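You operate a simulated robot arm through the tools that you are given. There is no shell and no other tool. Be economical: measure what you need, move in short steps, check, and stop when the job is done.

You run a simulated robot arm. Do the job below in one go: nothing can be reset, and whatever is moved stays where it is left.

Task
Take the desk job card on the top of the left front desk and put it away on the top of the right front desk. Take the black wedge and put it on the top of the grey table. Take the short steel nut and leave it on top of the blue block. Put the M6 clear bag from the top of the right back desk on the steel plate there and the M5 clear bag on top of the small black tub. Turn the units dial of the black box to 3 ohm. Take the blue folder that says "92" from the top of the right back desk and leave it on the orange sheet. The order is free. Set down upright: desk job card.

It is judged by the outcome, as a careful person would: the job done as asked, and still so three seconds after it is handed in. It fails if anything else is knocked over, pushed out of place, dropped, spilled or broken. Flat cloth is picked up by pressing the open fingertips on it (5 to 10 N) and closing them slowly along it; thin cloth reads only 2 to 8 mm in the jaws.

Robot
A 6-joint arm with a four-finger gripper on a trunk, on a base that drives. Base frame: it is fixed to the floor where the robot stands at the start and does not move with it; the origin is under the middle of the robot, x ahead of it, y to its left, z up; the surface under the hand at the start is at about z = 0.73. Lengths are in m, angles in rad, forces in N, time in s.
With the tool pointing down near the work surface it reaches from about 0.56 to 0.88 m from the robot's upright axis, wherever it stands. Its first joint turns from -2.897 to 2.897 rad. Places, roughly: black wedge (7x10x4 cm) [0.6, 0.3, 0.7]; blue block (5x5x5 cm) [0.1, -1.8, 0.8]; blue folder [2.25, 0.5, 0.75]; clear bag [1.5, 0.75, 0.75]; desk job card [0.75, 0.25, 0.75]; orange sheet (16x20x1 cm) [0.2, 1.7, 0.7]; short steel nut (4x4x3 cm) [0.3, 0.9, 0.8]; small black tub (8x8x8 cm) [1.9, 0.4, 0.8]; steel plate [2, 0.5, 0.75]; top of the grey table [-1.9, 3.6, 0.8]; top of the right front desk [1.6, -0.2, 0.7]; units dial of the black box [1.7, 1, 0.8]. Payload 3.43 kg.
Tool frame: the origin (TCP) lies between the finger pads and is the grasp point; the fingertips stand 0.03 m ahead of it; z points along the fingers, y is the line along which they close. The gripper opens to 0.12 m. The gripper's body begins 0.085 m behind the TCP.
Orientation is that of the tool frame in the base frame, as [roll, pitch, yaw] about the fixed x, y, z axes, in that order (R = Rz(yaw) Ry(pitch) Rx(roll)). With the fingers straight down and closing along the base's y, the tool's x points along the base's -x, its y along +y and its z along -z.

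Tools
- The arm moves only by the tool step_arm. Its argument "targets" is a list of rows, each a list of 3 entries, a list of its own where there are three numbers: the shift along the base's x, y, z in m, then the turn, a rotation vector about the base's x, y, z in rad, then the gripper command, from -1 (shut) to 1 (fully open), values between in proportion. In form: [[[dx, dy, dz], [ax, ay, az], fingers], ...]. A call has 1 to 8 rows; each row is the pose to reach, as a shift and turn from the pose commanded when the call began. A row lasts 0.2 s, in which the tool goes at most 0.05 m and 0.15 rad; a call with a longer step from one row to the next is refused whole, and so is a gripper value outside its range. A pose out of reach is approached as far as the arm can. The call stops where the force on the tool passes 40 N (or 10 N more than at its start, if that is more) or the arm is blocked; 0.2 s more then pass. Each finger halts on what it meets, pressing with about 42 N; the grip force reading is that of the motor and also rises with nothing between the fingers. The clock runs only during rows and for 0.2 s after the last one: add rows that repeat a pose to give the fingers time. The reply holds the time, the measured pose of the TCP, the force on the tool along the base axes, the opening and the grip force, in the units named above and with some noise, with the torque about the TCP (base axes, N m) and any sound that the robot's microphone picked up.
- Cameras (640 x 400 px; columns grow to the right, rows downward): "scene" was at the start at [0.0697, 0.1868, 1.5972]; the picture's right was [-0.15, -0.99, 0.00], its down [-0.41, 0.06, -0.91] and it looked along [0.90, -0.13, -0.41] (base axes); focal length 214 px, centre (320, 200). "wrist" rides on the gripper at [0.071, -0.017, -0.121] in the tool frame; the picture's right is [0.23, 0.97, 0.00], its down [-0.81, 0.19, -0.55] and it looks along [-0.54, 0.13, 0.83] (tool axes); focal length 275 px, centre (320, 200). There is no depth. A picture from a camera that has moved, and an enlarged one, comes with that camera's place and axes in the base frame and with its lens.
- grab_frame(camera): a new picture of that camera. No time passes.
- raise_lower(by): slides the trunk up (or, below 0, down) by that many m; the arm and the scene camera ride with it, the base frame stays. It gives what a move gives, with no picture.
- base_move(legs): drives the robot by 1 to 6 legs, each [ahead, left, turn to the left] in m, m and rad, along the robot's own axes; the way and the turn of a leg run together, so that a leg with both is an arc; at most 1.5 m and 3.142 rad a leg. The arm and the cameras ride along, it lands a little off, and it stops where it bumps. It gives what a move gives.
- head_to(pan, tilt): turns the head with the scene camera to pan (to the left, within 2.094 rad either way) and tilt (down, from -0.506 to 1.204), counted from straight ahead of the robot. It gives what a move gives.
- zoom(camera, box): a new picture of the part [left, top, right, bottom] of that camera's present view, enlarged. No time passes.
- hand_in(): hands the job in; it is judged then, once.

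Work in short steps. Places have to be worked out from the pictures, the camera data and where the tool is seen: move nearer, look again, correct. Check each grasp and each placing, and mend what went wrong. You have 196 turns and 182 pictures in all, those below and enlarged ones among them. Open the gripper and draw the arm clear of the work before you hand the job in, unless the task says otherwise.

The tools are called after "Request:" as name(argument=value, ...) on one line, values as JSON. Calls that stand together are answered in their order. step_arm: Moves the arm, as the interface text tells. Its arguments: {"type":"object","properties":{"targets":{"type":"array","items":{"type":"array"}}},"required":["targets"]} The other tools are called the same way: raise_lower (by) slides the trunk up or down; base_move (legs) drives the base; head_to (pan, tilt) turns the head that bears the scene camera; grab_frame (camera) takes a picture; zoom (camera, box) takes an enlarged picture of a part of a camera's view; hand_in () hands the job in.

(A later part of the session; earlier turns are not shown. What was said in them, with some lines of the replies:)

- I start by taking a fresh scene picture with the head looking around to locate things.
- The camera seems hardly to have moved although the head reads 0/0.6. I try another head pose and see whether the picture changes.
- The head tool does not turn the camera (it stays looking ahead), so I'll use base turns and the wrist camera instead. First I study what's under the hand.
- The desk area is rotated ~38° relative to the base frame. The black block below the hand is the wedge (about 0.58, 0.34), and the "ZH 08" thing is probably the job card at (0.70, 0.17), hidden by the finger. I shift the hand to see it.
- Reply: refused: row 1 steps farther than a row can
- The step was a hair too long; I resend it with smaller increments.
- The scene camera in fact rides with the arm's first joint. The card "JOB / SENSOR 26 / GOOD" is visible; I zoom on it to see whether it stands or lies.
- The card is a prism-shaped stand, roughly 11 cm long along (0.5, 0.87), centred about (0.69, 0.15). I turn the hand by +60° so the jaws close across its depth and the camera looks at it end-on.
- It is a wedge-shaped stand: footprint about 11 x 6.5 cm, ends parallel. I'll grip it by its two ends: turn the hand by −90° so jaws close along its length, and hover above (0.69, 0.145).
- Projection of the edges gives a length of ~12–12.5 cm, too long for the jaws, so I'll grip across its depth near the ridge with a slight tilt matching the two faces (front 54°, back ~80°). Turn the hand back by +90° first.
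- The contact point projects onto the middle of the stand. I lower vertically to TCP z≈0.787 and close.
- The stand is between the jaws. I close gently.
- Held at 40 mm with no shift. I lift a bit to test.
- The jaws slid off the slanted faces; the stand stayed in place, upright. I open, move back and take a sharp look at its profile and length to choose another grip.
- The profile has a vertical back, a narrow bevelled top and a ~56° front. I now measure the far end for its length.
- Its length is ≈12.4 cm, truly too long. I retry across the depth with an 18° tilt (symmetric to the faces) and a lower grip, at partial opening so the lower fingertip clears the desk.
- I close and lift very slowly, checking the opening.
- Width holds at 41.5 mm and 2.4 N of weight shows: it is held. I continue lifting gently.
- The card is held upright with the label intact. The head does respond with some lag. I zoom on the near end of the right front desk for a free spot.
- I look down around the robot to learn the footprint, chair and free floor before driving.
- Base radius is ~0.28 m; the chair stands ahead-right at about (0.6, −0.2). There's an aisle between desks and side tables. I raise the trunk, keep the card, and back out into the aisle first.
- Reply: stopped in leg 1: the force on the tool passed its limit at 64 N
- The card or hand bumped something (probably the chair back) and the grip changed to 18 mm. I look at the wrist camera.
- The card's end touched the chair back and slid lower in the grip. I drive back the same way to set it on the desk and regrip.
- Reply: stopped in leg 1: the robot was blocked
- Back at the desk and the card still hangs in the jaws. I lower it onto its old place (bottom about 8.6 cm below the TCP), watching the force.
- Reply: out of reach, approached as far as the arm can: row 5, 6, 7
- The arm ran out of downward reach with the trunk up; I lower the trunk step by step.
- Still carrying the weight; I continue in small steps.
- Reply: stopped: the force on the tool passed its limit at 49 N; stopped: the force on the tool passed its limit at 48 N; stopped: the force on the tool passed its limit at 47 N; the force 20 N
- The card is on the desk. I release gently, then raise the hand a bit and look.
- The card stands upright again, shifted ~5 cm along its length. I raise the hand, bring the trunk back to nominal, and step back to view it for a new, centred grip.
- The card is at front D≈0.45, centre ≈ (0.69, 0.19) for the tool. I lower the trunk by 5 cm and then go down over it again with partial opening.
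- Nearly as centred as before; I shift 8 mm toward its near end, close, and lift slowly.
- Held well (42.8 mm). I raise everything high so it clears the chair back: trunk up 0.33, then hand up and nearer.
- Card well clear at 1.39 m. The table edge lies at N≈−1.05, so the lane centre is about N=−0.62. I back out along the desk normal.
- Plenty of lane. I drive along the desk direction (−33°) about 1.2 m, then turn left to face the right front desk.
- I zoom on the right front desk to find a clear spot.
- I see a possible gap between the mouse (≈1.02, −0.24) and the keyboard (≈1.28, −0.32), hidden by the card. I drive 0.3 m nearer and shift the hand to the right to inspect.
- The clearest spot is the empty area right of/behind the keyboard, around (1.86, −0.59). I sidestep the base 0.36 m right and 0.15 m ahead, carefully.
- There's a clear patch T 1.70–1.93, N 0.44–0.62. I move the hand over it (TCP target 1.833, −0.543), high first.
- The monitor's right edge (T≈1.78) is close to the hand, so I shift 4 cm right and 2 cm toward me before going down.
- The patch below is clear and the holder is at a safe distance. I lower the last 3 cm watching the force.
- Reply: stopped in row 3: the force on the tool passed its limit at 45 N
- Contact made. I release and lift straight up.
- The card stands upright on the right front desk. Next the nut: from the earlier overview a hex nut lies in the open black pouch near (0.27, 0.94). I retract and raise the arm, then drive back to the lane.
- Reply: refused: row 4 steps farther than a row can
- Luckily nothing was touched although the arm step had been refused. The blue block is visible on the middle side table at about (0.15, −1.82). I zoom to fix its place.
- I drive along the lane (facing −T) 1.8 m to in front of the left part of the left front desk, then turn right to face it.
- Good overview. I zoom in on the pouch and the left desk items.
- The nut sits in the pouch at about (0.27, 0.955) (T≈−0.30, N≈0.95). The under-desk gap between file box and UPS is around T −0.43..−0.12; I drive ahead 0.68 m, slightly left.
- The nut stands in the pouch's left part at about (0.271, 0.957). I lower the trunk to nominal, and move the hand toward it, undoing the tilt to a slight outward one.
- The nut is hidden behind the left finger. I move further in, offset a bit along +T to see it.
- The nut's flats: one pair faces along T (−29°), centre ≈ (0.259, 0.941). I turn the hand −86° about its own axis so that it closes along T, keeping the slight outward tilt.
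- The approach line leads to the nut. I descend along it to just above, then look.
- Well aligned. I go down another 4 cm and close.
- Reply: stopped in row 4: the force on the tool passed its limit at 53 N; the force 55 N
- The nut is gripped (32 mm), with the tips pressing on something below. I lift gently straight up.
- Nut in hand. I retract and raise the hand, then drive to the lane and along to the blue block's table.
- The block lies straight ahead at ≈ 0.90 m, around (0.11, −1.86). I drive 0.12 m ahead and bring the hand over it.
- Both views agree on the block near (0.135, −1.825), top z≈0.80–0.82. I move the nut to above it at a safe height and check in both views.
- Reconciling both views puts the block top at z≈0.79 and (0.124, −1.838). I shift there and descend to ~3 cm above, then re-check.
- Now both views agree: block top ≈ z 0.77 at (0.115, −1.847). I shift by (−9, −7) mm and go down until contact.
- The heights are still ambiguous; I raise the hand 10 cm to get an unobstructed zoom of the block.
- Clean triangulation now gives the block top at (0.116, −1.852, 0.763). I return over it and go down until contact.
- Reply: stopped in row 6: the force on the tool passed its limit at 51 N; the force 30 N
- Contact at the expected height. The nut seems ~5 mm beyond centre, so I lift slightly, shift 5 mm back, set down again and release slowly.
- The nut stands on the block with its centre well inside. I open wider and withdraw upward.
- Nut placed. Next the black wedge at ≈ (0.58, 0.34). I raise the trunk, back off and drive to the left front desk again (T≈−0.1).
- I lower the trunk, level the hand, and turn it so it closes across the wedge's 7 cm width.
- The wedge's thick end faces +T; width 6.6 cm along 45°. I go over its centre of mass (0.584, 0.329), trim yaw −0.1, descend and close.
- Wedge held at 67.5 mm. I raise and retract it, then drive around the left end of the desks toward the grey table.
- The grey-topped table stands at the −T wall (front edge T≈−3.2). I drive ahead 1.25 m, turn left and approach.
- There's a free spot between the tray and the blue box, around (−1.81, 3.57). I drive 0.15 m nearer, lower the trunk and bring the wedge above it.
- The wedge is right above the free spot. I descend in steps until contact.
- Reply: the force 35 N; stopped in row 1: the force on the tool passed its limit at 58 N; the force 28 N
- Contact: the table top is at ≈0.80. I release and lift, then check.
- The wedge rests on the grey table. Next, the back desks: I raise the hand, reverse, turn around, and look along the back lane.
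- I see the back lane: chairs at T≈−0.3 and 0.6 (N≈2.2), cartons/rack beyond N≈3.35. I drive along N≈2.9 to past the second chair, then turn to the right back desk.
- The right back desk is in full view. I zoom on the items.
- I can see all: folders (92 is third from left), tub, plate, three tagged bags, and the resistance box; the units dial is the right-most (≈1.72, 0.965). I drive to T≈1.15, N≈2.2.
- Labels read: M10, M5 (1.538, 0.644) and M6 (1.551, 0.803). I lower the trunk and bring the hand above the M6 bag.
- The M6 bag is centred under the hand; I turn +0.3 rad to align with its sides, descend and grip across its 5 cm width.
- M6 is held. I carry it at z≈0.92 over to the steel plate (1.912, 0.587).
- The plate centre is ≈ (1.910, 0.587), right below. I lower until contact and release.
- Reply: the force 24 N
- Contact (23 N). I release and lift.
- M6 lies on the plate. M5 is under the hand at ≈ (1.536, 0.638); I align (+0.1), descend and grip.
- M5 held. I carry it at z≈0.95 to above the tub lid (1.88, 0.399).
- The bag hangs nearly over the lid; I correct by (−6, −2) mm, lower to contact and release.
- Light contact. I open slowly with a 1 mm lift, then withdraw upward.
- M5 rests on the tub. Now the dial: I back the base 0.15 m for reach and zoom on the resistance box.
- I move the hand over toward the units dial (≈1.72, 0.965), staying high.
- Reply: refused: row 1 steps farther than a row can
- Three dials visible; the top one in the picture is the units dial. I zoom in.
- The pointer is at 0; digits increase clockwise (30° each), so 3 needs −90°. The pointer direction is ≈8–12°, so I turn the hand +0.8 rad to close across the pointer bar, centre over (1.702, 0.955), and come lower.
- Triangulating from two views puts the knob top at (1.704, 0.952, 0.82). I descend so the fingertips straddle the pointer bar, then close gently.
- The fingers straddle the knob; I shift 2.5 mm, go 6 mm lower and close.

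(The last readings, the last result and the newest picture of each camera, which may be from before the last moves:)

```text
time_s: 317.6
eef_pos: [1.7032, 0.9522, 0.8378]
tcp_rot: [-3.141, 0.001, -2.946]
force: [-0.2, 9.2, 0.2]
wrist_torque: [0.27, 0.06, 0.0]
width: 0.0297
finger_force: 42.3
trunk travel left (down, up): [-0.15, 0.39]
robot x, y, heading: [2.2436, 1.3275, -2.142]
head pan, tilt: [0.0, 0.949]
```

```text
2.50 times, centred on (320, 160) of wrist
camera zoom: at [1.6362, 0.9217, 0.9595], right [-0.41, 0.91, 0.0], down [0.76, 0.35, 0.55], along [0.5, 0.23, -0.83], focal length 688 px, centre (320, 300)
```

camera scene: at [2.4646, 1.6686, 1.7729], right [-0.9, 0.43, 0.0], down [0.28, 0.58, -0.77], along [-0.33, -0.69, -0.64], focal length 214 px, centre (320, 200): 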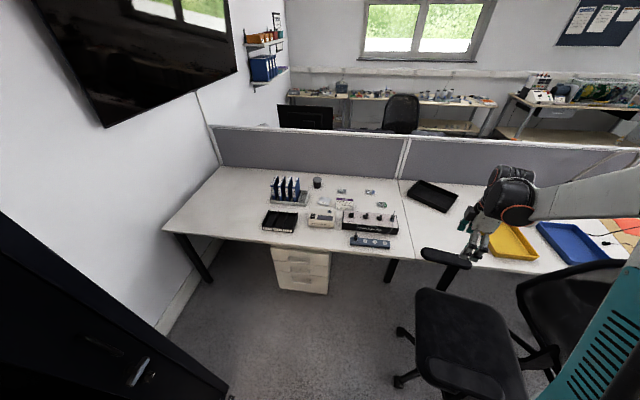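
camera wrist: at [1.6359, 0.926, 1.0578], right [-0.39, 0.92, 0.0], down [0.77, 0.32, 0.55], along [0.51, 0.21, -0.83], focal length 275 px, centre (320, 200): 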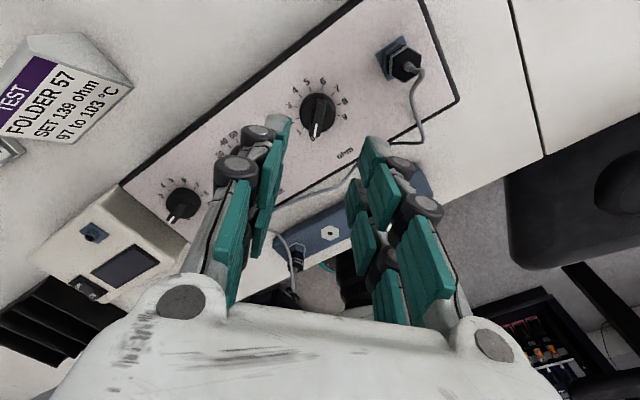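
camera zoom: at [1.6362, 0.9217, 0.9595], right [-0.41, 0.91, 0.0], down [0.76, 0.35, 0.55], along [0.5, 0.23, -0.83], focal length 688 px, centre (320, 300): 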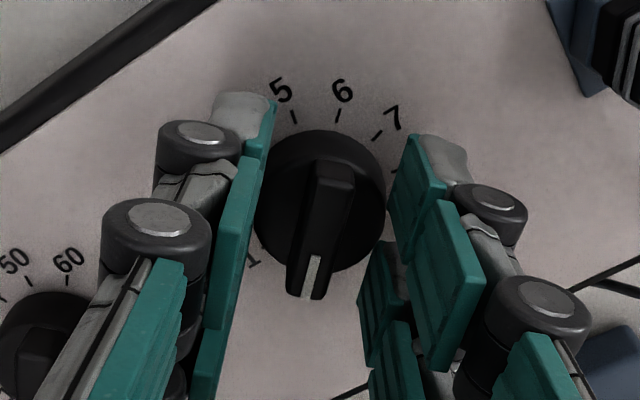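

I rotate the grip clockwise by about 90° in two calls.

Request:
step_arm(targets=[[[0, 0.001, 0], [0, 0, -0.1], -1], [[0, 0.001, 0], [0, 0, -0.2], -1], [[0, 0.001, 0], [0, 0, -0.3], -1], [[0, 0.001, 0], [0, 0, -0.4], -1], [[0, 0.001, 0], [0, 0, -0.5], -1], [[0, 0.001, 0], [0, 0, -0.6], -1], [[0, 0.001, 0], [0, 0, -0.7], -1], [[0, 0.001, 0], [0, 0, -0.8], -1]])

Request:
zoom(camera="wrist", box=[230, 80, 410, 240])

```text
time_s: 319.4
eef_pos: [1.7034, 0.9533, 0.8375]
tcp_rot: [-3.142, -0.002, 2.535]
force: [1.1, 11.7, 1.0]
wrist_torque: [0.76, 0.17, 0.01]
width: 0.0299
finger_force: 42.0
trunk travel left (down, up): [-0.15, 0.39]
robot x, y, heading: [2.2431, 1.3253, -2.139]
head pan, tilt: [0.0, 0.949]
```

```text
2.50 times, centred on (320, 160) of wrist
camera zoom: at [1.6348, 0.9795, 0.9595], right [0.37, 0.93, 0.0], down [0.78, -0.3, 0.55], along [0.51, -0.2, -0.83], focal length 688 px, centre (320, 300)
```

zoom: 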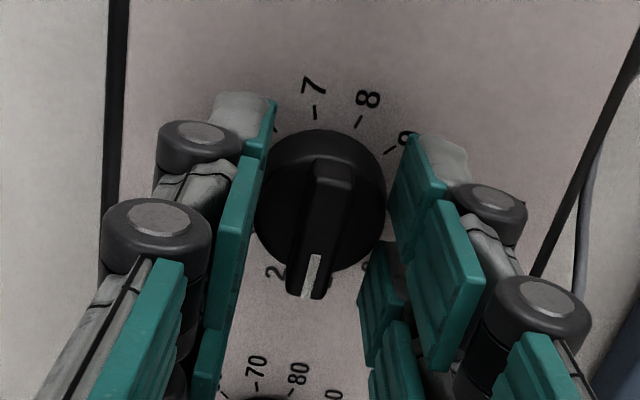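

The knob follows. I continue −0.79 rad.

Request:
step_arm(targets=[[[0, 0.001, 0], [0, 0, -0.1], -1], [[0, 0.001, 0], [0, 0, -0.2], -1], [[0, 0.001, 0], [0, 0, -0.3], -1], [[0, 0.001, 0], [0, 0, -0.4], -1], [[0, 0.001, 0], [0, 0, -0.5], -1], [[0, 0.001, 0], [0, 0, -0.6], -1], [[0, 0.001, 0], [0, 0, -0.7], -1], [[0, 0.001, 0], [0, 0, -0.79], -1]])

Request:
step_arm(targets=[[[0, 0, 0], [0, 0, 0], -0.6], [[0, 0, 0], [0, 0, 0], -0.3], [[0, 0, 0.03], [0, 0, 0], -0.3], [[0, 0, 0.07], [0, 0, 0], -0.3], [[0, 0, 0.11], [0, 0, 0], -0.3]])

Request:
zoom(camera="wrist", box=[240, 50, 400, 190])

```text
time_s: 321.2
eef_pos: [1.7043, 0.9537, 0.8391]
tcp_rot: [-3.141, -0.002, 1.747]
force: [-0.9, -2.1, 8.4]
wrist_torque: [-0.33, -0.02, 0.01]
width: 0.0296
finger_force: 41.6
trunk travel left (down, up): [-0.15, 0.39]
robot x, y, heading: [2.2386, 1.3286, -2.147]
head pan, tilt: [0.0, 0.949]
```

```text
time_s: 322.4
eef_pos: [1.7054, 0.9536, 0.9478]
tcp_rot: [3.141, -0.001, 1.748]
force: [0.0, 0.1, 0.0]
wrist_torque: [-0.03, 0.0, -0.01]
width: 0.0423
finger_force: 0.0
trunk travel left (down, up): [-0.15, 0.39]
robot x, y, heading: [2.2432, 1.3262, -2.144]
head pan, tilt: [0.0, 0.949]
```

```text
2.86 times, centred on (320, 120) of wrist
camera zoom: at [1.6757, 1.0202, 1.0691], right [0.92, 0.4, 0.0], down [0.33, -0.76, 0.55], along [0.22, -0.51, -0.83], focal length 786 px, centre (320, 429)
```

zoom: 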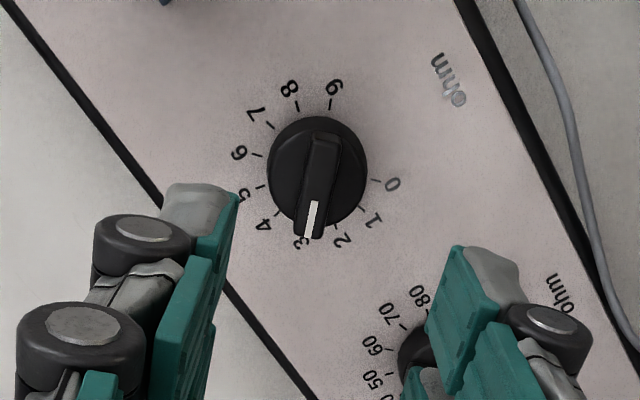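

The units dial now points at 3 (same relation as it had at 0). Next the folder: I raise the hand, sidestep the base 0.2 m along +T, and turn the hand to close along T.

Request:
step_arm(targets=[[[0, 0, 0.04], [0, 0, -0.13], -0.2], [[0, 0, 0.08], [0, 0, -0.26], -0.2], [[0, 0, 0.12], [0, 0, -0.39], -0.2], [[0, 0, 0.14], [0, 0, -0.52], -0.2], [[0, 0, 0.14], [0, 0, -0.65], -0.2], [[0, 0, 0.14], [0, 0, -0.75], -0.2]])

Request:
base_move(legs=[[0, 0.2, 0]])

Request:
step_arm(targets=[[[0.024, -0.042, 0], [0, 0, 0], -0.2], [[0.048, -0.084, 0], [0, 0, 0], -0.2], [[0.072, -0.126, 0], [0, 0, 0], -0.2], [[0.096, -0.168, 0], [0, 0, 0], -0.2], [[0.12, -0.21, 0], [0, 0, 0], -0.2], [[0.144, -0.252, 0], [0, 0, 0], -0.2], [[0.168, -0.294, 0], [0, 0, 0], -0.2], [[0.192, -0.336, 0], [0, 0, 0], -0.2]])

Request:
grab_frame(camera="wrist")

```text
time_s: 323.8
eef_pos: [1.7045, 0.9541, 1.0881]
tcp_rot: [-3.142, 0.002, 0.996]
force: [-0.1, 0.0, 0.6]
wrist_torque: [0.01, 0.01, 0.0]
width: 0.048
finger_force: 0.0
trunk travel left (down, up): [-0.15, 0.39]
robot x, y, heading: [2.2401, 1.327, -2.145]
head pan, tilt: [0.0, 0.949]
```

```text
time_s: 325.4
eef_pos: [1.8729, 0.8456, 1.0892]
tcp_rot: [-3.141, -0.001, 0.998]
force: [0.2, 0.1, 0.3]
wrist_torque: [-0.02, 0.04, -0.01]
width: 0.0477
finger_force: 0.1
trunk travel left (down, up): [-0.15, 0.39]
robot x, y, heading: [2.4103, 1.2159, -2.149]
head pan, tilt: [0.0, 0.949]
```

```text
time_s: 327.2
eef_pos: [2.0647, 0.509, 1.089]
tcp_rot: [-3.141, 0.0, 0.998]
force: [1.0, -0.1, 1.0]
wrist_torque: [0.02, 0.0, -0.01]
width: 0.048
finger_force: 0.1
trunk travel left (down, up): [-0.15, 0.39]
robot x, y, heading: [2.4075, 1.2187, -2.146]
head pan, tilt: [0.0, 0.949]
```

```text
53 pictures are left
camera wrist: at [2.0888, 0.5784, 1.2102], right [0.94, -0.33, 0.0], down [-0.28, -0.79, 0.55], along [-0.19, -0.52, -0.83], focal length 275 px, centre (320, 200)
```

wrist: 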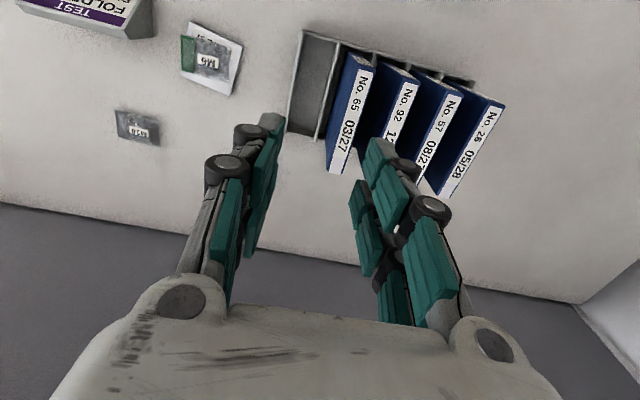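

Folder 92's top is at ≈ (2.123, 0.447, 0.90). I move above it and look.

Request:
step_arm(targets=[[[0.029, -0.031, 0], [0, 0, 0.02], -0.2], [[0.058, -0.062, 0], [0, 0, 0.02], -0.2], [[0.058, -0.062, -0.04], [0, 0, 0.02], -0.2], [[0.058, -0.062, -0.08], [0, 0, 0.02], -0.2]])

Request:
grab_frame(camera="wrist")

```text
time_s: 328.2
eef_pos: [2.1228, 0.446, 1.0096]
tcp_rot: [-3.141, -0.001, 1.017]
force: [0.2, -0.2, 0.2]
wrist_torque: [0.02, -0.03, -0.01]
width: 0.0481
finger_force: 0.1
trunk travel left (down, up): [-0.15, 0.39]
robot x, y, heading: [2.4105, 1.2184, -2.145]
head pan, tilt: [0.0, 0.949]
```

```text
52 pictures are left
camera wrist: at [2.1447, 0.5151, 1.1311], right [0.95, -0.31, 0.0], down [-0.26, -0.79, 0.55], along [-0.17, -0.52, -0.83], focal length 275 px, centre (320, 200)
```

wrist: 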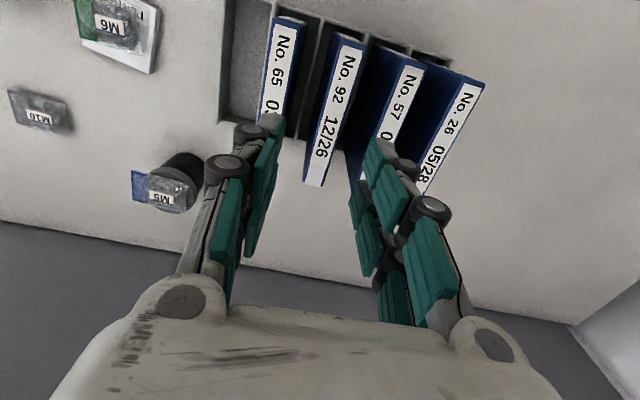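

Folder 92 lies ~7 mm to the +T side; I correct by (10, 3) mm and descend partway to check the finger gaps.

Request:
step_arm(targets=[[[0.01, 0.003, -0.02], [0, 0, 0], -0.25], [[0.01, 0.003, -0.05], [0, 0, 0], -0.25], [[0.01, 0.003, -0.07], [0, 0, 0], -0.25]])

Request:
zoom(camera="wrist", box=[220, 40, 440, 220])

```text
time_s: 329.0
eef_pos: [2.1309, 0.4486, 0.9373]
tcp_rot: [3.141, -0.003, 1.019]
force: [-1.1, 0.2, -0.1]
wrist_torque: [0.0, -0.01, -0.04]
width: 0.0451
finger_force: 0.1
trunk travel left (down, up): [-0.15, 0.39]
robot x, y, heading: [2.4075, 1.2158, -2.146]
head pan, tilt: [0.0, 0.949]
```

```text
2.22 times, centred on (330, 130) of wrist
camera zoom: at [2.1537, 0.5192, 1.0595], right [0.95, -0.32, 0.0], down [-0.26, -0.79, 0.55], along [-0.17, -0.52, -0.83], focal length 612 px, centre (298, 356)
```

zoom: 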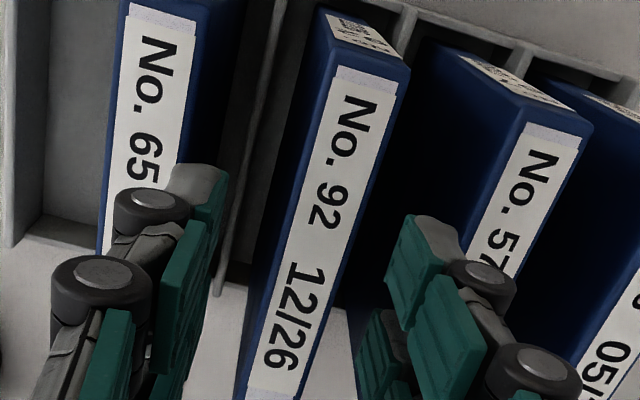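

The folder is ~5 mm right of the jaw centre and neighbour 57 is close; I narrow the opening to 32 mm, shift 4.5 mm and go down 5 cm with a check.

Request:
step_arm(targets=[[[0.0038, -0.0024, 0], [0, 0, 0], -0.47], [[0.0038, -0.0024, -0.015], [0, 0, 0], -0.47], [[0.0038, -0.0024, -0.03], [0, 0, 0], -0.47]])

Request:
zoom(camera="wrist", box=[220, 40, 440, 220])

```text
time_s: 329.8
eef_pos: [2.1353, 0.4484, 0.9089]
tcp_rot: [-3.141, -0.001, 1.016]
force: [0.4, -0.4, -0.4]
wrist_torque: [0.0, 0.01, 0.0]
width: 0.0317
finger_force: 0.0
trunk travel left (down, up): [-0.15, 0.39]
robot x, y, heading: [2.4121, 1.2201, -2.146]
head pan, tilt: [0.0, 0.949]
```

```text
2.22 times, centred on (330, 130) of wrist
camera zoom: at [2.1582, 0.5175, 1.03], right [0.95, -0.32, 0.0], down [-0.26, -0.79, 0.55], along [-0.17, -0.52, -0.83], focal length 612 px, centre (298, 356)
```

zoom: 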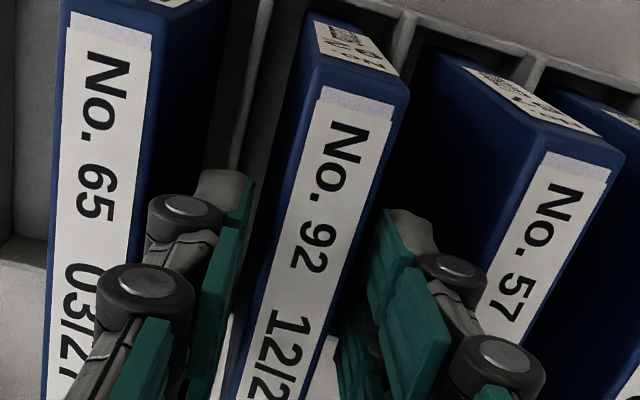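

Well centred now. I go down 3 cm more, close and lift it out of the rack slowly.

Request:
step_arm(targets=[[[0, 0, -0.015], [0, 0, 0], -0.47], [[0, 0, -0.03], [0, 0, 0], -0.47], [[0, 0, -0.03], [0, 0, 0], -0.7], [[0, 0, -0.03], [0, 0, 0], -1], [[0, 0, -0.03], [0, 0, 0], -1], [[0, 0, -0.02], [0, 0, 0], -1], [[0, 0, -0.005], [0, 0, 0], -1], [[0, 0, 0.02], [0, 0, 0], -1]])

Request:
step_arm(targets=[[[0, 0, 0.03], [0, 0, 0], -1], [[0, 0, 0.06], [0, 0, 0], -1], [[0, 0, 0.09], [0, 0, 0], -1], [[0, 0, 0.12], [0, 0, 0], -1]])

Request:
grab_frame(camera="wrist")

Request:
grab_frame(camera="scene")

```text
time_s: 331.6
eef_pos: [2.1366, 0.4487, 0.9293]
tcp_rot: [3.141, -0.001, 1.016]
force: [0.3, -0.8, -1.9]
wrist_torque: [0.02, -0.01, 0.0]
width: 0.0217
finger_force: 42.0
trunk travel left (down, up): [-0.15, 0.39]
robot x, y, heading: [2.4132, 1.2189, -2.141]
head pan, tilt: [0.0, 0.949]
```

```text
time_s: 332.6
eef_pos: [2.1389, 0.4494, 1.0504]
tcp_rot: [3.141, -0.001, 1.017]
force: [1.1, 0.6, -2.0]
wrist_torque: [-0.03, -0.01, -0.01]
width: 0.0217
finger_force: 42.1
trunk travel left (down, up): [-0.15, 0.39]
robot x, y, heading: [2.4087, 1.2198, -2.145]
head pan, tilt: [0.0, 0.949]
```

```text
49 pictures are left
camera wrist: at [2.1613, 0.5187, 1.1703], right [0.95, -0.32, 0.0], down [-0.26, -0.79, 0.55], along [-0.17, -0.52, -0.83], focal length 275 px, centre (320, 200)
```

wrist: 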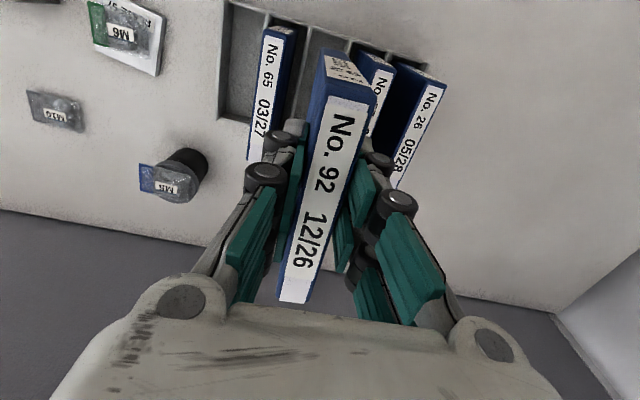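

```text
48 pictures are left
camera scene: at [2.5462, 1.0656, 1.5531], right [-0.84, 0.54, 0.0], down [0.44, 0.68, -0.58], along [-0.32, -0.49, -0.81], focal length 214 px, centre (320, 200)
```

scene: 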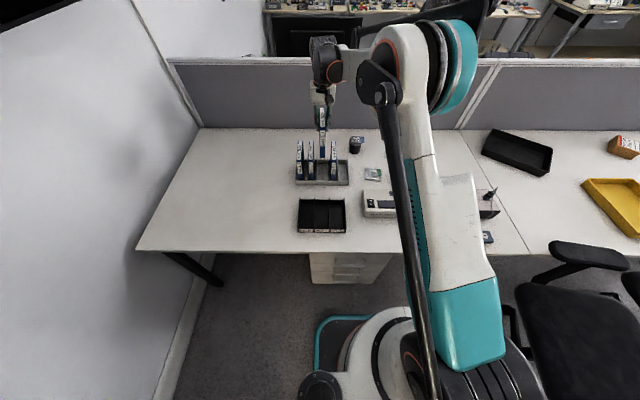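

Folder 92 is out of the rack, held firmly. I retract and raise it, then drive along the back lane to the left back desk.

Request:
step_arm(targets=[[[0, 0, 0.04], [0, 0, 0], -1], [[0.02, 0.035, 0.06], [0, 0, 0], -1], [[0.04, 0.07, 0.08], [0, 0, 0], -1], [[0.06, 0.105, 0.1], [0, 0, 0], -1], [[0.08, 0.14, 0.12], [0, 0, 0], -1], [[0.1, 0.175, 0.13], [0, 0, 0], -1], [[0.12, 0.21, 0.14], [0, 0, 0], -1]])

Request:
raise_lower(by=0.2)

Request:
base_move(legs=[[-0.55, 0, 0], [0, 0, -1.57], [1.25, 0, 0], [1.2, 0.0, 0]])

Request:
head_to(pan=0.6, tilt=0.8)

Request:
grab_frame(camera="scene")

```text
time_s: 334.2
eef_pos: [2.2559, 0.6563, 1.1905]
tcp_rot: [-3.141, 0.0, 1.017]
force: [0.5, 1.1, -2.3]
wrist_torque: [-0.04, 0.01, -0.06]
width: 0.0216
finger_force: 41.9
trunk travel left (down, up): [-0.15, 0.39]
robot x, y, heading: [2.4084, 1.2195, -2.15]
head pan, tilt: [0.0, 0.949]
```

```text
time_s: 336.4
eef_pos: [2.2571, 0.6571, 1.3887]
tcp_rot: [-3.141, 0.0, 1.019]
force: [-0.2, -0.4, -1.6]
wrist_torque: [0.04, -0.02, -0.03]
width: 0.0218
finger_force: 41.7
trunk travel left (down, up): [-0.35, 0.19]
robot x, y, heading: [2.4077, 1.2185, -2.144]
head pan, tilt: [0.0, 0.949]
```

```text
time_s: 354.8
eef_pos: [0.0752, 3.1255, 1.3897]
tcp_rot: [3.14, -0.001, -0.552]
force: [0.0, -0.1, -2.8]
wrist_torque: [0.01, -0.03, 0.04]
width: 0.0217
finger_force: 42.0
trunk travel left (down, up): [-0.35, 0.19]
robot x, y, heading: [0.6398, 2.9707, 2.568]
head pan, tilt: [0.0, 0.949]
```

```text
time_s: 355.8
eef_pos: [0.0778, 3.1267, 1.3901]
tcp_rot: [3.142, -0.001, -0.553]
force: [0.3, 0.8, -2.3]
wrist_torque: [-0.03, -0.09, -0.01]
width: 0.0216
finger_force: 42.2
trunk travel left (down, up): [-0.35, 0.19]
robot x, y, heading: [0.6371, 2.9726, 2.567]
head pan, tilt: [0.6, 0.799]
```

```text
47 pictures are left
camera scene: at [0.4849, 2.8534, 1.7668], right [0.7, 0.71, 0.0], down [0.5, -0.49, -0.72], along [-0.51, 0.5, -0.7], focal length 214 px, centre (320, 200)
```

scene: 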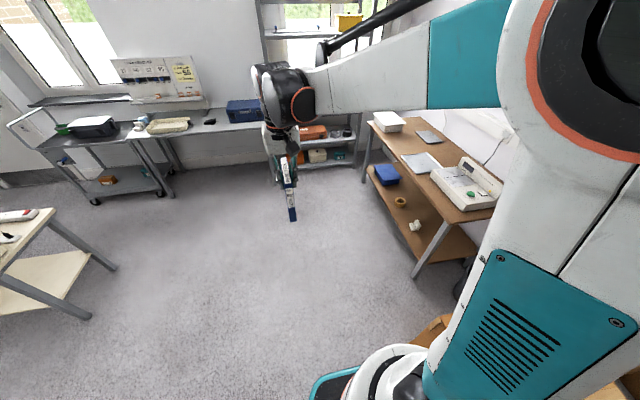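

I turn left to face the left back desk and approach (N≈2.24).

Request:
base_move(legs=[[0, 0, 1.57], [0.58, 0, 0]])

Request:
head_to(pan=0.3, tilt=0.95)

Request:
grab_frame(camera="scene")

Request:
grab_frame(camera="wrist")

```text
time_s: 362.9
eef_pos: [0.1639, 1.9264, 1.3897]
tcp_rot: [3.141, -0.001, 1.012]
force: [-0.7, -1.2, -1.0]
wrist_torque: [0.02, -0.04, -0.02]
width: 0.022
finger_force: 41.9
trunk travel left (down, up): [-0.35, 0.19]
robot x, y, heading: [0.3233, 2.4891, -2.153]
head pan, tilt: [0.6, 0.799]
```

```text
time_s: 363.8
eef_pos: [0.1643, 1.9263, 1.3903]
tcp_rot: [-3.14, -0.001, 1.011]
force: [-0.1, -0.2, -2.5]
wrist_torque: [-0.02, 0.0, 0.01]
width: 0.0214
finger_force: 42.3
trunk travel left (down, up): [-0.35, 0.19]
robot x, y, heading: [0.3213, 2.487, -2.154]
head pan, tilt: [0.3, 0.949]
```

```text
46 pictures are left
camera scene: at [0.44, 2.335, 1.7684], right [-0.73, 0.68, 0.0], down [0.47, 0.5, -0.73], along [-0.5, -0.53, -0.68], focal length 214 px, centre (320, 200)
```

scene: 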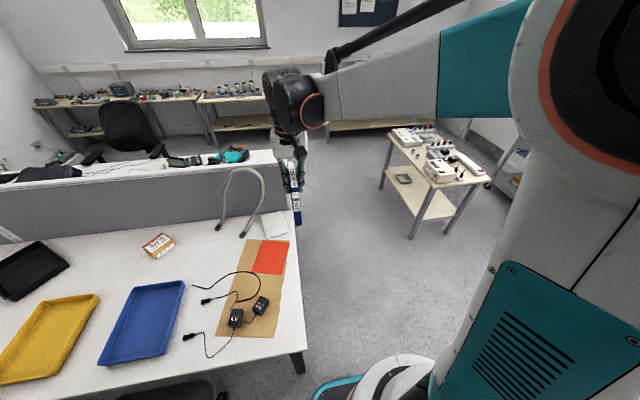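

```text
45 pictures are left
camera wrist: at [0.1869, 1.9959, 1.5113], right [0.95, -0.32, 0.0], down [-0.27, -0.79, 0.55], along [-0.18, -0.52, -0.83], focal length 275 px, centre (320, 200)
```

wrist: 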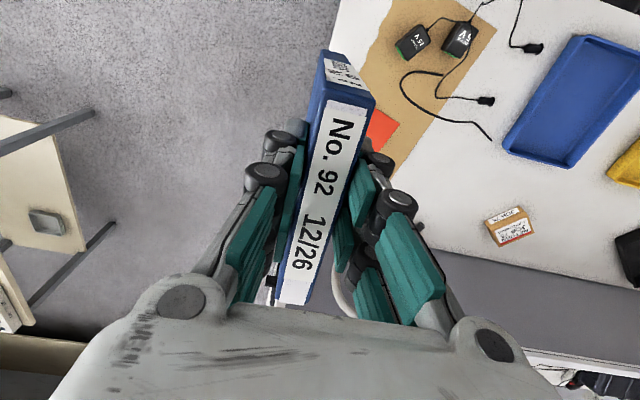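

The orange sheet's centre is ≈ (0.186, 1.681), clear of things. I move the folder above it, lower the trunk and check.

Request:
step_arm(targets=[[[0.004, -0.045, 0], [0, 0, 0], -1], [[0.008, -0.09, 0], [0, 0, 0], -1], [[0.012, -0.135, 0], [0, 0, 0], -1], [[0.016, -0.18, 0], [0, 0, 0], -1], [[0.02, -0.22, 0], [0, 0, 0], -1], [[0.022, -0.245, -0.03], [0, 0, 0], -1], [[0.022, -0.245, -0.07], [0, 0, 0], -1], [[0.022, -0.245, -0.11], [0, 0, 0], -1]])

Request:
raise_lower(by=-0.2)

Request:
grab_frame(camera="scene")

Request:
grab_frame(camera="wrist")

```text
time_s: 365.6
eef_pos: [0.1881, 1.6825, 1.2807]
tcp_rot: [-3.138, -0.003, 1.011]
force: [-0.6, -0.3, -2.2]
wrist_torque: [0.04, -0.02, -0.01]
width: 0.0215
finger_force: 41.9
trunk travel left (down, up): [-0.35, 0.19]
robot x, y, heading: [0.318, 2.4925, -2.153]
head pan, tilt: [0.3, 0.949]
```

```text
time_s: 367.7
eef_pos: [0.1879, 1.6841, 1.0817]
tcp_rot: [3.141, 0.0, 1.012]
force: [-1.0, -0.7, -1.6]
wrist_torque: [0.01, -0.03, 0.02]
width: 0.0217
finger_force: 41.6
trunk travel left (down, up): [-0.15, 0.39]
robot x, y, heading: [0.3193, 2.4904, -2.152]
head pan, tilt: [0.3, 0.949]
```

```text
44 pictures are left
camera scene: at [0.4765, 2.3254, 1.5532], right [-0.96, 0.28, 0.0], down [0.23, 0.78, -0.58], along [-0.16, -0.56, -0.81], focal length 214 px, centre (320, 200)
```

scene: 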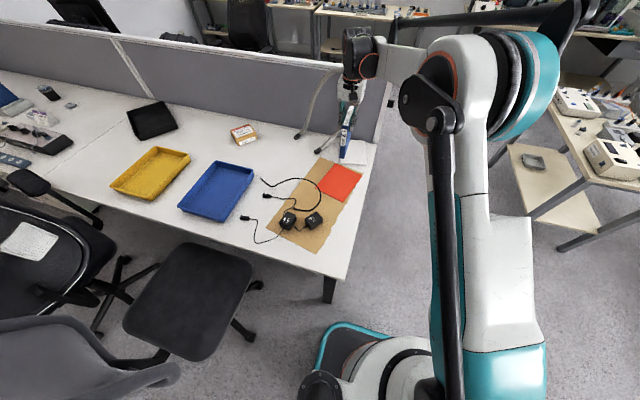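

```text
43 pictures are left
camera wrist: at [0.2108, 1.7527, 1.2032], right [0.95, -0.32, 0.0], down [-0.27, -0.79, 0.55], along [-0.18, -0.52, -0.83], focal length 275 px, centre (320, 200)
```

wrist: 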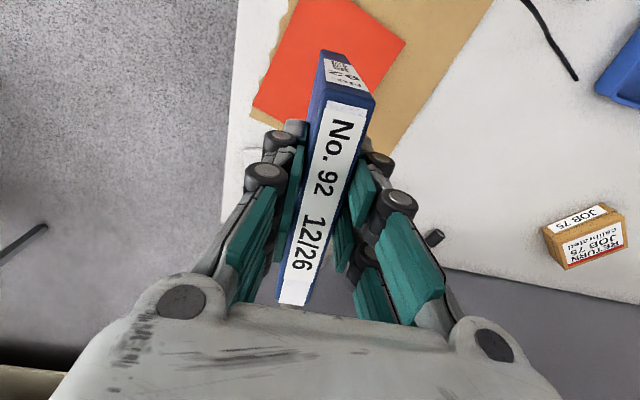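

The folder hangs right over the sheet's centre (0.19, 1.68). I descend and feel for contact.

Request:
step_arm(targets=[[[0, 0, -0.045], [0, 0, 0], -1], [[0, 0, -0.09], [0, 0, 0], -1], [[0, 0, -0.13], [0, 0, 0], -1], [[0, 0, -0.16], [0, 0, 0], -1], [[0, 0, -0.175], [0, 0, 0], -1]])

Request:
step_arm(targets=[[[0, 0, -0.006], [0, 0, 0], -1], [[0, 0, -0.012], [0, 0, 0], -1], [[0, 0, -0.018], [0, 0, 0], -1], [[0, 0, -0.024], [0, 0, 0], -1], [[0, 0, -0.03], [0, 0, 0], -1], [[0, 0, -0.036], [0, 0, 0], -1], [[0, 0, -0.042], [0, 0, 0], -1]])

Request:
zoom(camera="scene", box=[290, 100, 400, 220])

```text
time_s: 368.9
eef_pos: [0.189, 1.6831, 0.9057]
tcp_rot: [3.141, 0.0, 1.009]
force: [-0.5, 0.5, -2.5]
wrist_torque: [0.0, -0.02, 0.02]
width: 0.0216
finger_force: 42.2
trunk travel left (down, up): [-0.15, 0.39]
robot x, y, heading: [0.3232, 2.4886, -2.148]
head pan, tilt: [0.3, 0.949]
```

```text
time_s: 370.5
eef_pos: [0.1878, 1.6852, 0.8678]
tcp_rot: [-3.14, 0.001, 1.009]
force: [0.1, -0.9, 36.8]
wrist_torque: [-0.03, 0.03, 0.01]
width: 0.0221
finger_force: 42.3
trunk travel left (down, up): [-0.15, 0.39]
robot x, y, heading: [0.3239, 2.4874, -2.151]
head pan, tilt: [0.3, 0.949]
```

```text
3.33 times, centred on (345, 160) of scene
camera zoom: at [0.477, 2.3289, 1.5537], right [-0.96, 0.28, 0.0], down [0.22, 0.78, -0.58], along [-0.16, -0.56, -0.81], focal length 715 px, centre (237, 333)
```

zoom: 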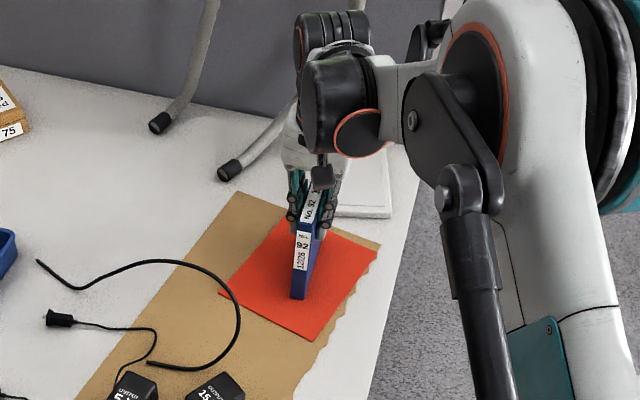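

The folder stands on the sheet (37 N contact). I relieve the pressure and open very gradually, then check before withdrawing.

Request:
step_arm(targets=[[[0, 0, 0.003], [0, 0, 0], -1], [[0, 0, 0.003], [0, 0, 0], -0.66], [[0, 0, 0.003], [0, 0, 0], -0.6], [[0, 0, 0.003], [0, 0, 0], -0.55], [[0, 0, 0.003], [0, 0, 0], -0.45], [[0, 0, 0.003], [0, 0, 0], -0.3], [[0, 0, 0.003], [0, 0, 0], -0.3]])

Request:
zoom(camera="wrist", box=[220, 40, 440, 320])

```text
time_s: 372.1
eef_pos: [0.1873, 1.6845, 0.8687]
tcp_rot: [3.141, -0.001, 1.011]
force: [0.6, -0.6, -0.5]
wrist_torque: [-0.01, -0.02, -0.02]
width: 0.0418
finger_force: 0.1
trunk travel left (down, up): [-0.15, 0.39]
robot x, y, heading: [0.3215, 2.4872, -2.149]
head pan, tilt: [0.3, 0.949]
```

```text
1.43 times, centred on (330, 180) of wrist
camera zoom: at [0.2106, 1.7526, 0.9896], right [0.95, -0.32, 0.0], down [-0.27, -0.79, 0.55], along [-0.18, -0.52, -0.83], focal length 393 px, centre (306, 229)
```

zoom: 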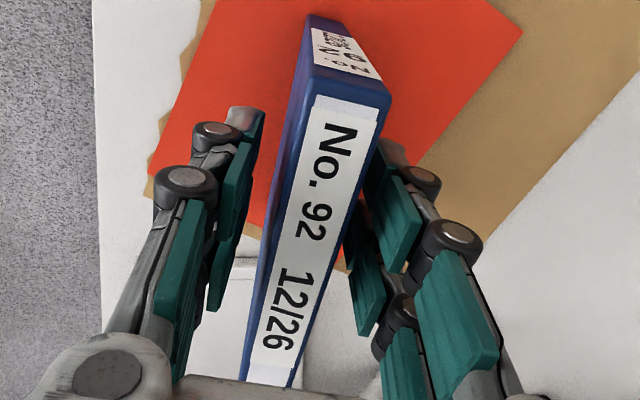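

Request:
zoom(camera="scene", box=[315, 130, 375, 205])

```text
5.33 times, centred on (345, 168) of scene
camera zoom: at [0.4765, 2.3255, 1.5531], right [-0.96, 0.28, 0.0], down [0.23, 0.78, -0.58], along [-0.16, -0.56, -0.81], focal length 1144 px, centre (187, 373)
```

zoom: 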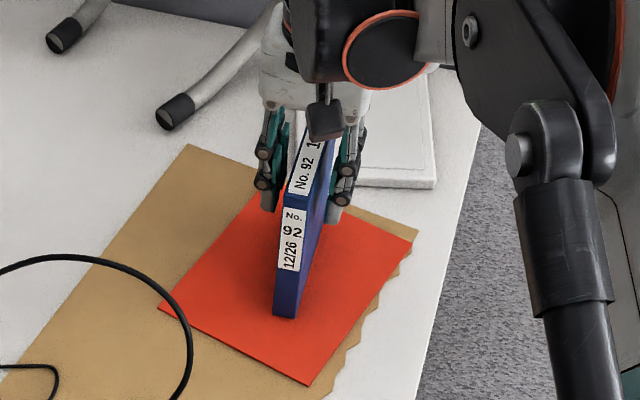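

The folder's edges agree with true vertical, so it stands straight. I open a bit more and lift the hand straight up.

Request:
step_arm(targets=[[[0, 0, 0], [0, 0, 0], -0.2], [[0, 0, 0], [0, 0, 0], -0.1], [[0, 0, 0.02], [0, 0, 0], -0.1], [[0, 0, 0.05], [0, 0, 0], -0.1], [[0, 0, 0.09], [0, 0, 0], -0.1], [[0, 0, 0.13], [0, 0, 0], -0.1], [[0, 0, 0.17], [0, 0, 0], -0.1]])

Request:
step_arm(targets=[[[0, 0, 0.045], [0, 0, 0], -0.1], [[0.01, 0.03, 0.08], [0, 0, 0], -0.1], [[0.02, 0.07, 0.1], [0, 0, 0], -0.1], [[0.03, 0.11, 0.12], [0, 0, 0], -0.1], [[0.04, 0.15, 0.14], [0, 0, 0], -0.1], [[0.05, 0.19, 0.15], [0, 0, 0], -0.1]])

Request:
zoom(camera="scene", box=[280, 90, 400, 220])

```text
time_s: 373.7
eef_pos: [0.1865, 1.684, 1.0391]
tcp_rot: [-3.141, -0.001, 1.01]
force: [0.5, -0.6, 0.0]
wrist_torque: [0.0, -0.01, 0.03]
width: 0.0543
finger_force: 0.1
trunk travel left (down, up): [-0.15, 0.39]
robot x, y, heading: [0.3201, 2.4896, -2.148]
head pan, tilt: [0.3, 0.949]
```

```text
time_s: 375.1
eef_pos: [0.2359, 1.8745, 1.1878]
tcp_rot: [-3.141, 0.0, 1.008]
force: [1.1, 0.9, 0.0]
wrist_torque: [-0.03, 0.0, 0.01]
width: 0.054
finger_force: 0.1
trunk travel left (down, up): [-0.15, 0.39]
robot x, y, heading: [0.3224, 2.4869, -2.153]
head pan, tilt: [0.3, 0.949]
```

```text
3.08 times, centred on (340, 155) of scene
camera zoom: at [0.4582, 2.3251, 1.567], right [-0.88, 0.48, 0.0], down [0.33, 0.61, -0.72], along [-0.34, -0.63, -0.7], focal length 660 px, centre (258, 338)
```

zoom: 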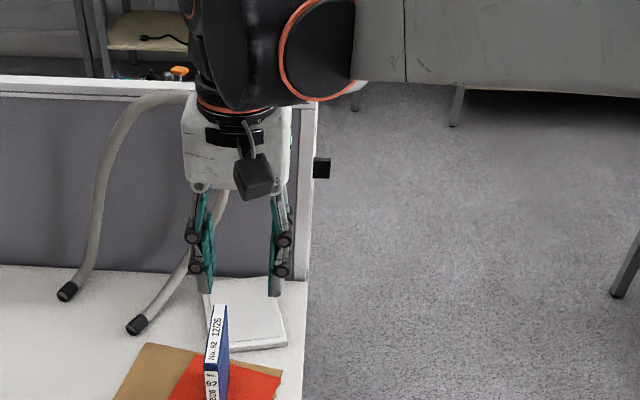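

The folder stands on the orange sheet and the hand is clear. I open the gripper fully and take a last look at the result here.

Request:
step_arm(targets=[[[0.01, 0.03, 0.02], [0, 0, 0], 0.5], [[0.02, 0.06, 0.03], [0, 0, 0], 1], [[0.02, 0.06, 0.03], [0, 0, 0], 1]])

Request:
grab_frame(camera="wrist")

```text
time_s: 375.9
eef_pos: [0.2572, 1.9335, 1.219]
tcp_rot: [3.14, 0.001, 1.011]
force: [-0.6, -1.0, -0.4]
wrist_torque: [0.02, -0.04, 0.0]
width: 0.1197
finger_force: 0.0
trunk travel left (down, up): [-0.15, 0.39]
robot x, y, heading: [0.3207, 2.4899, -2.15]
head pan, tilt: [0.3, 0.949]
```

```text
38 pictures are left
camera wrist: at [0.2801, 2.0026, 1.3408], right [0.95, -0.32, 0.0], down [-0.27, -0.79, 0.55], along [-0.18, -0.52, -0.83], focal length 275 px, centre (320, 200)
```

wrist: 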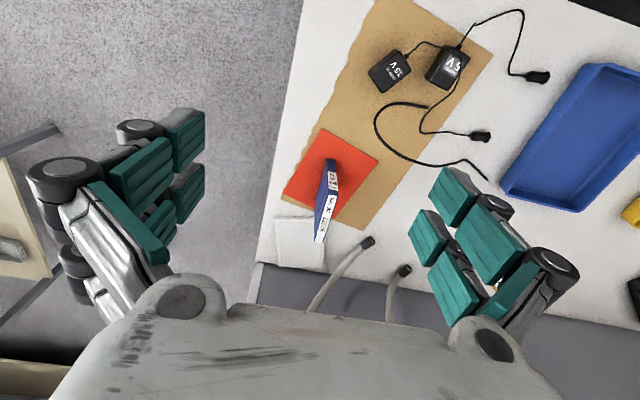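

The folder stands on the orange sheet, the other placements were each checked after release, and the gripper is open with the arm clear. I hand the job in.

Request:
hand_in()

```text
The job is handed in.
```

I did all seven parts of the job and handed it in. One mishap: early on I bumped the card into the back of the office chair, which may have moved the chair a few centimetres. I also pressed the gripper hard inside the open pouch while taking the nut; the pouch still looked in place afterwards.

- **Job card:** standing upright on the right front desk, near the keyboard.
- **Black wedge:** on the grey table.
- **Short steel nut:** on the blue block, slightly off centre.
- **M6 bag:** on the steel plate.
- **M5 bag:** on the small black tub.
- **Units dial:** points at 3 ohm.
- **Folder 92:** standing upright on the orange sheet.
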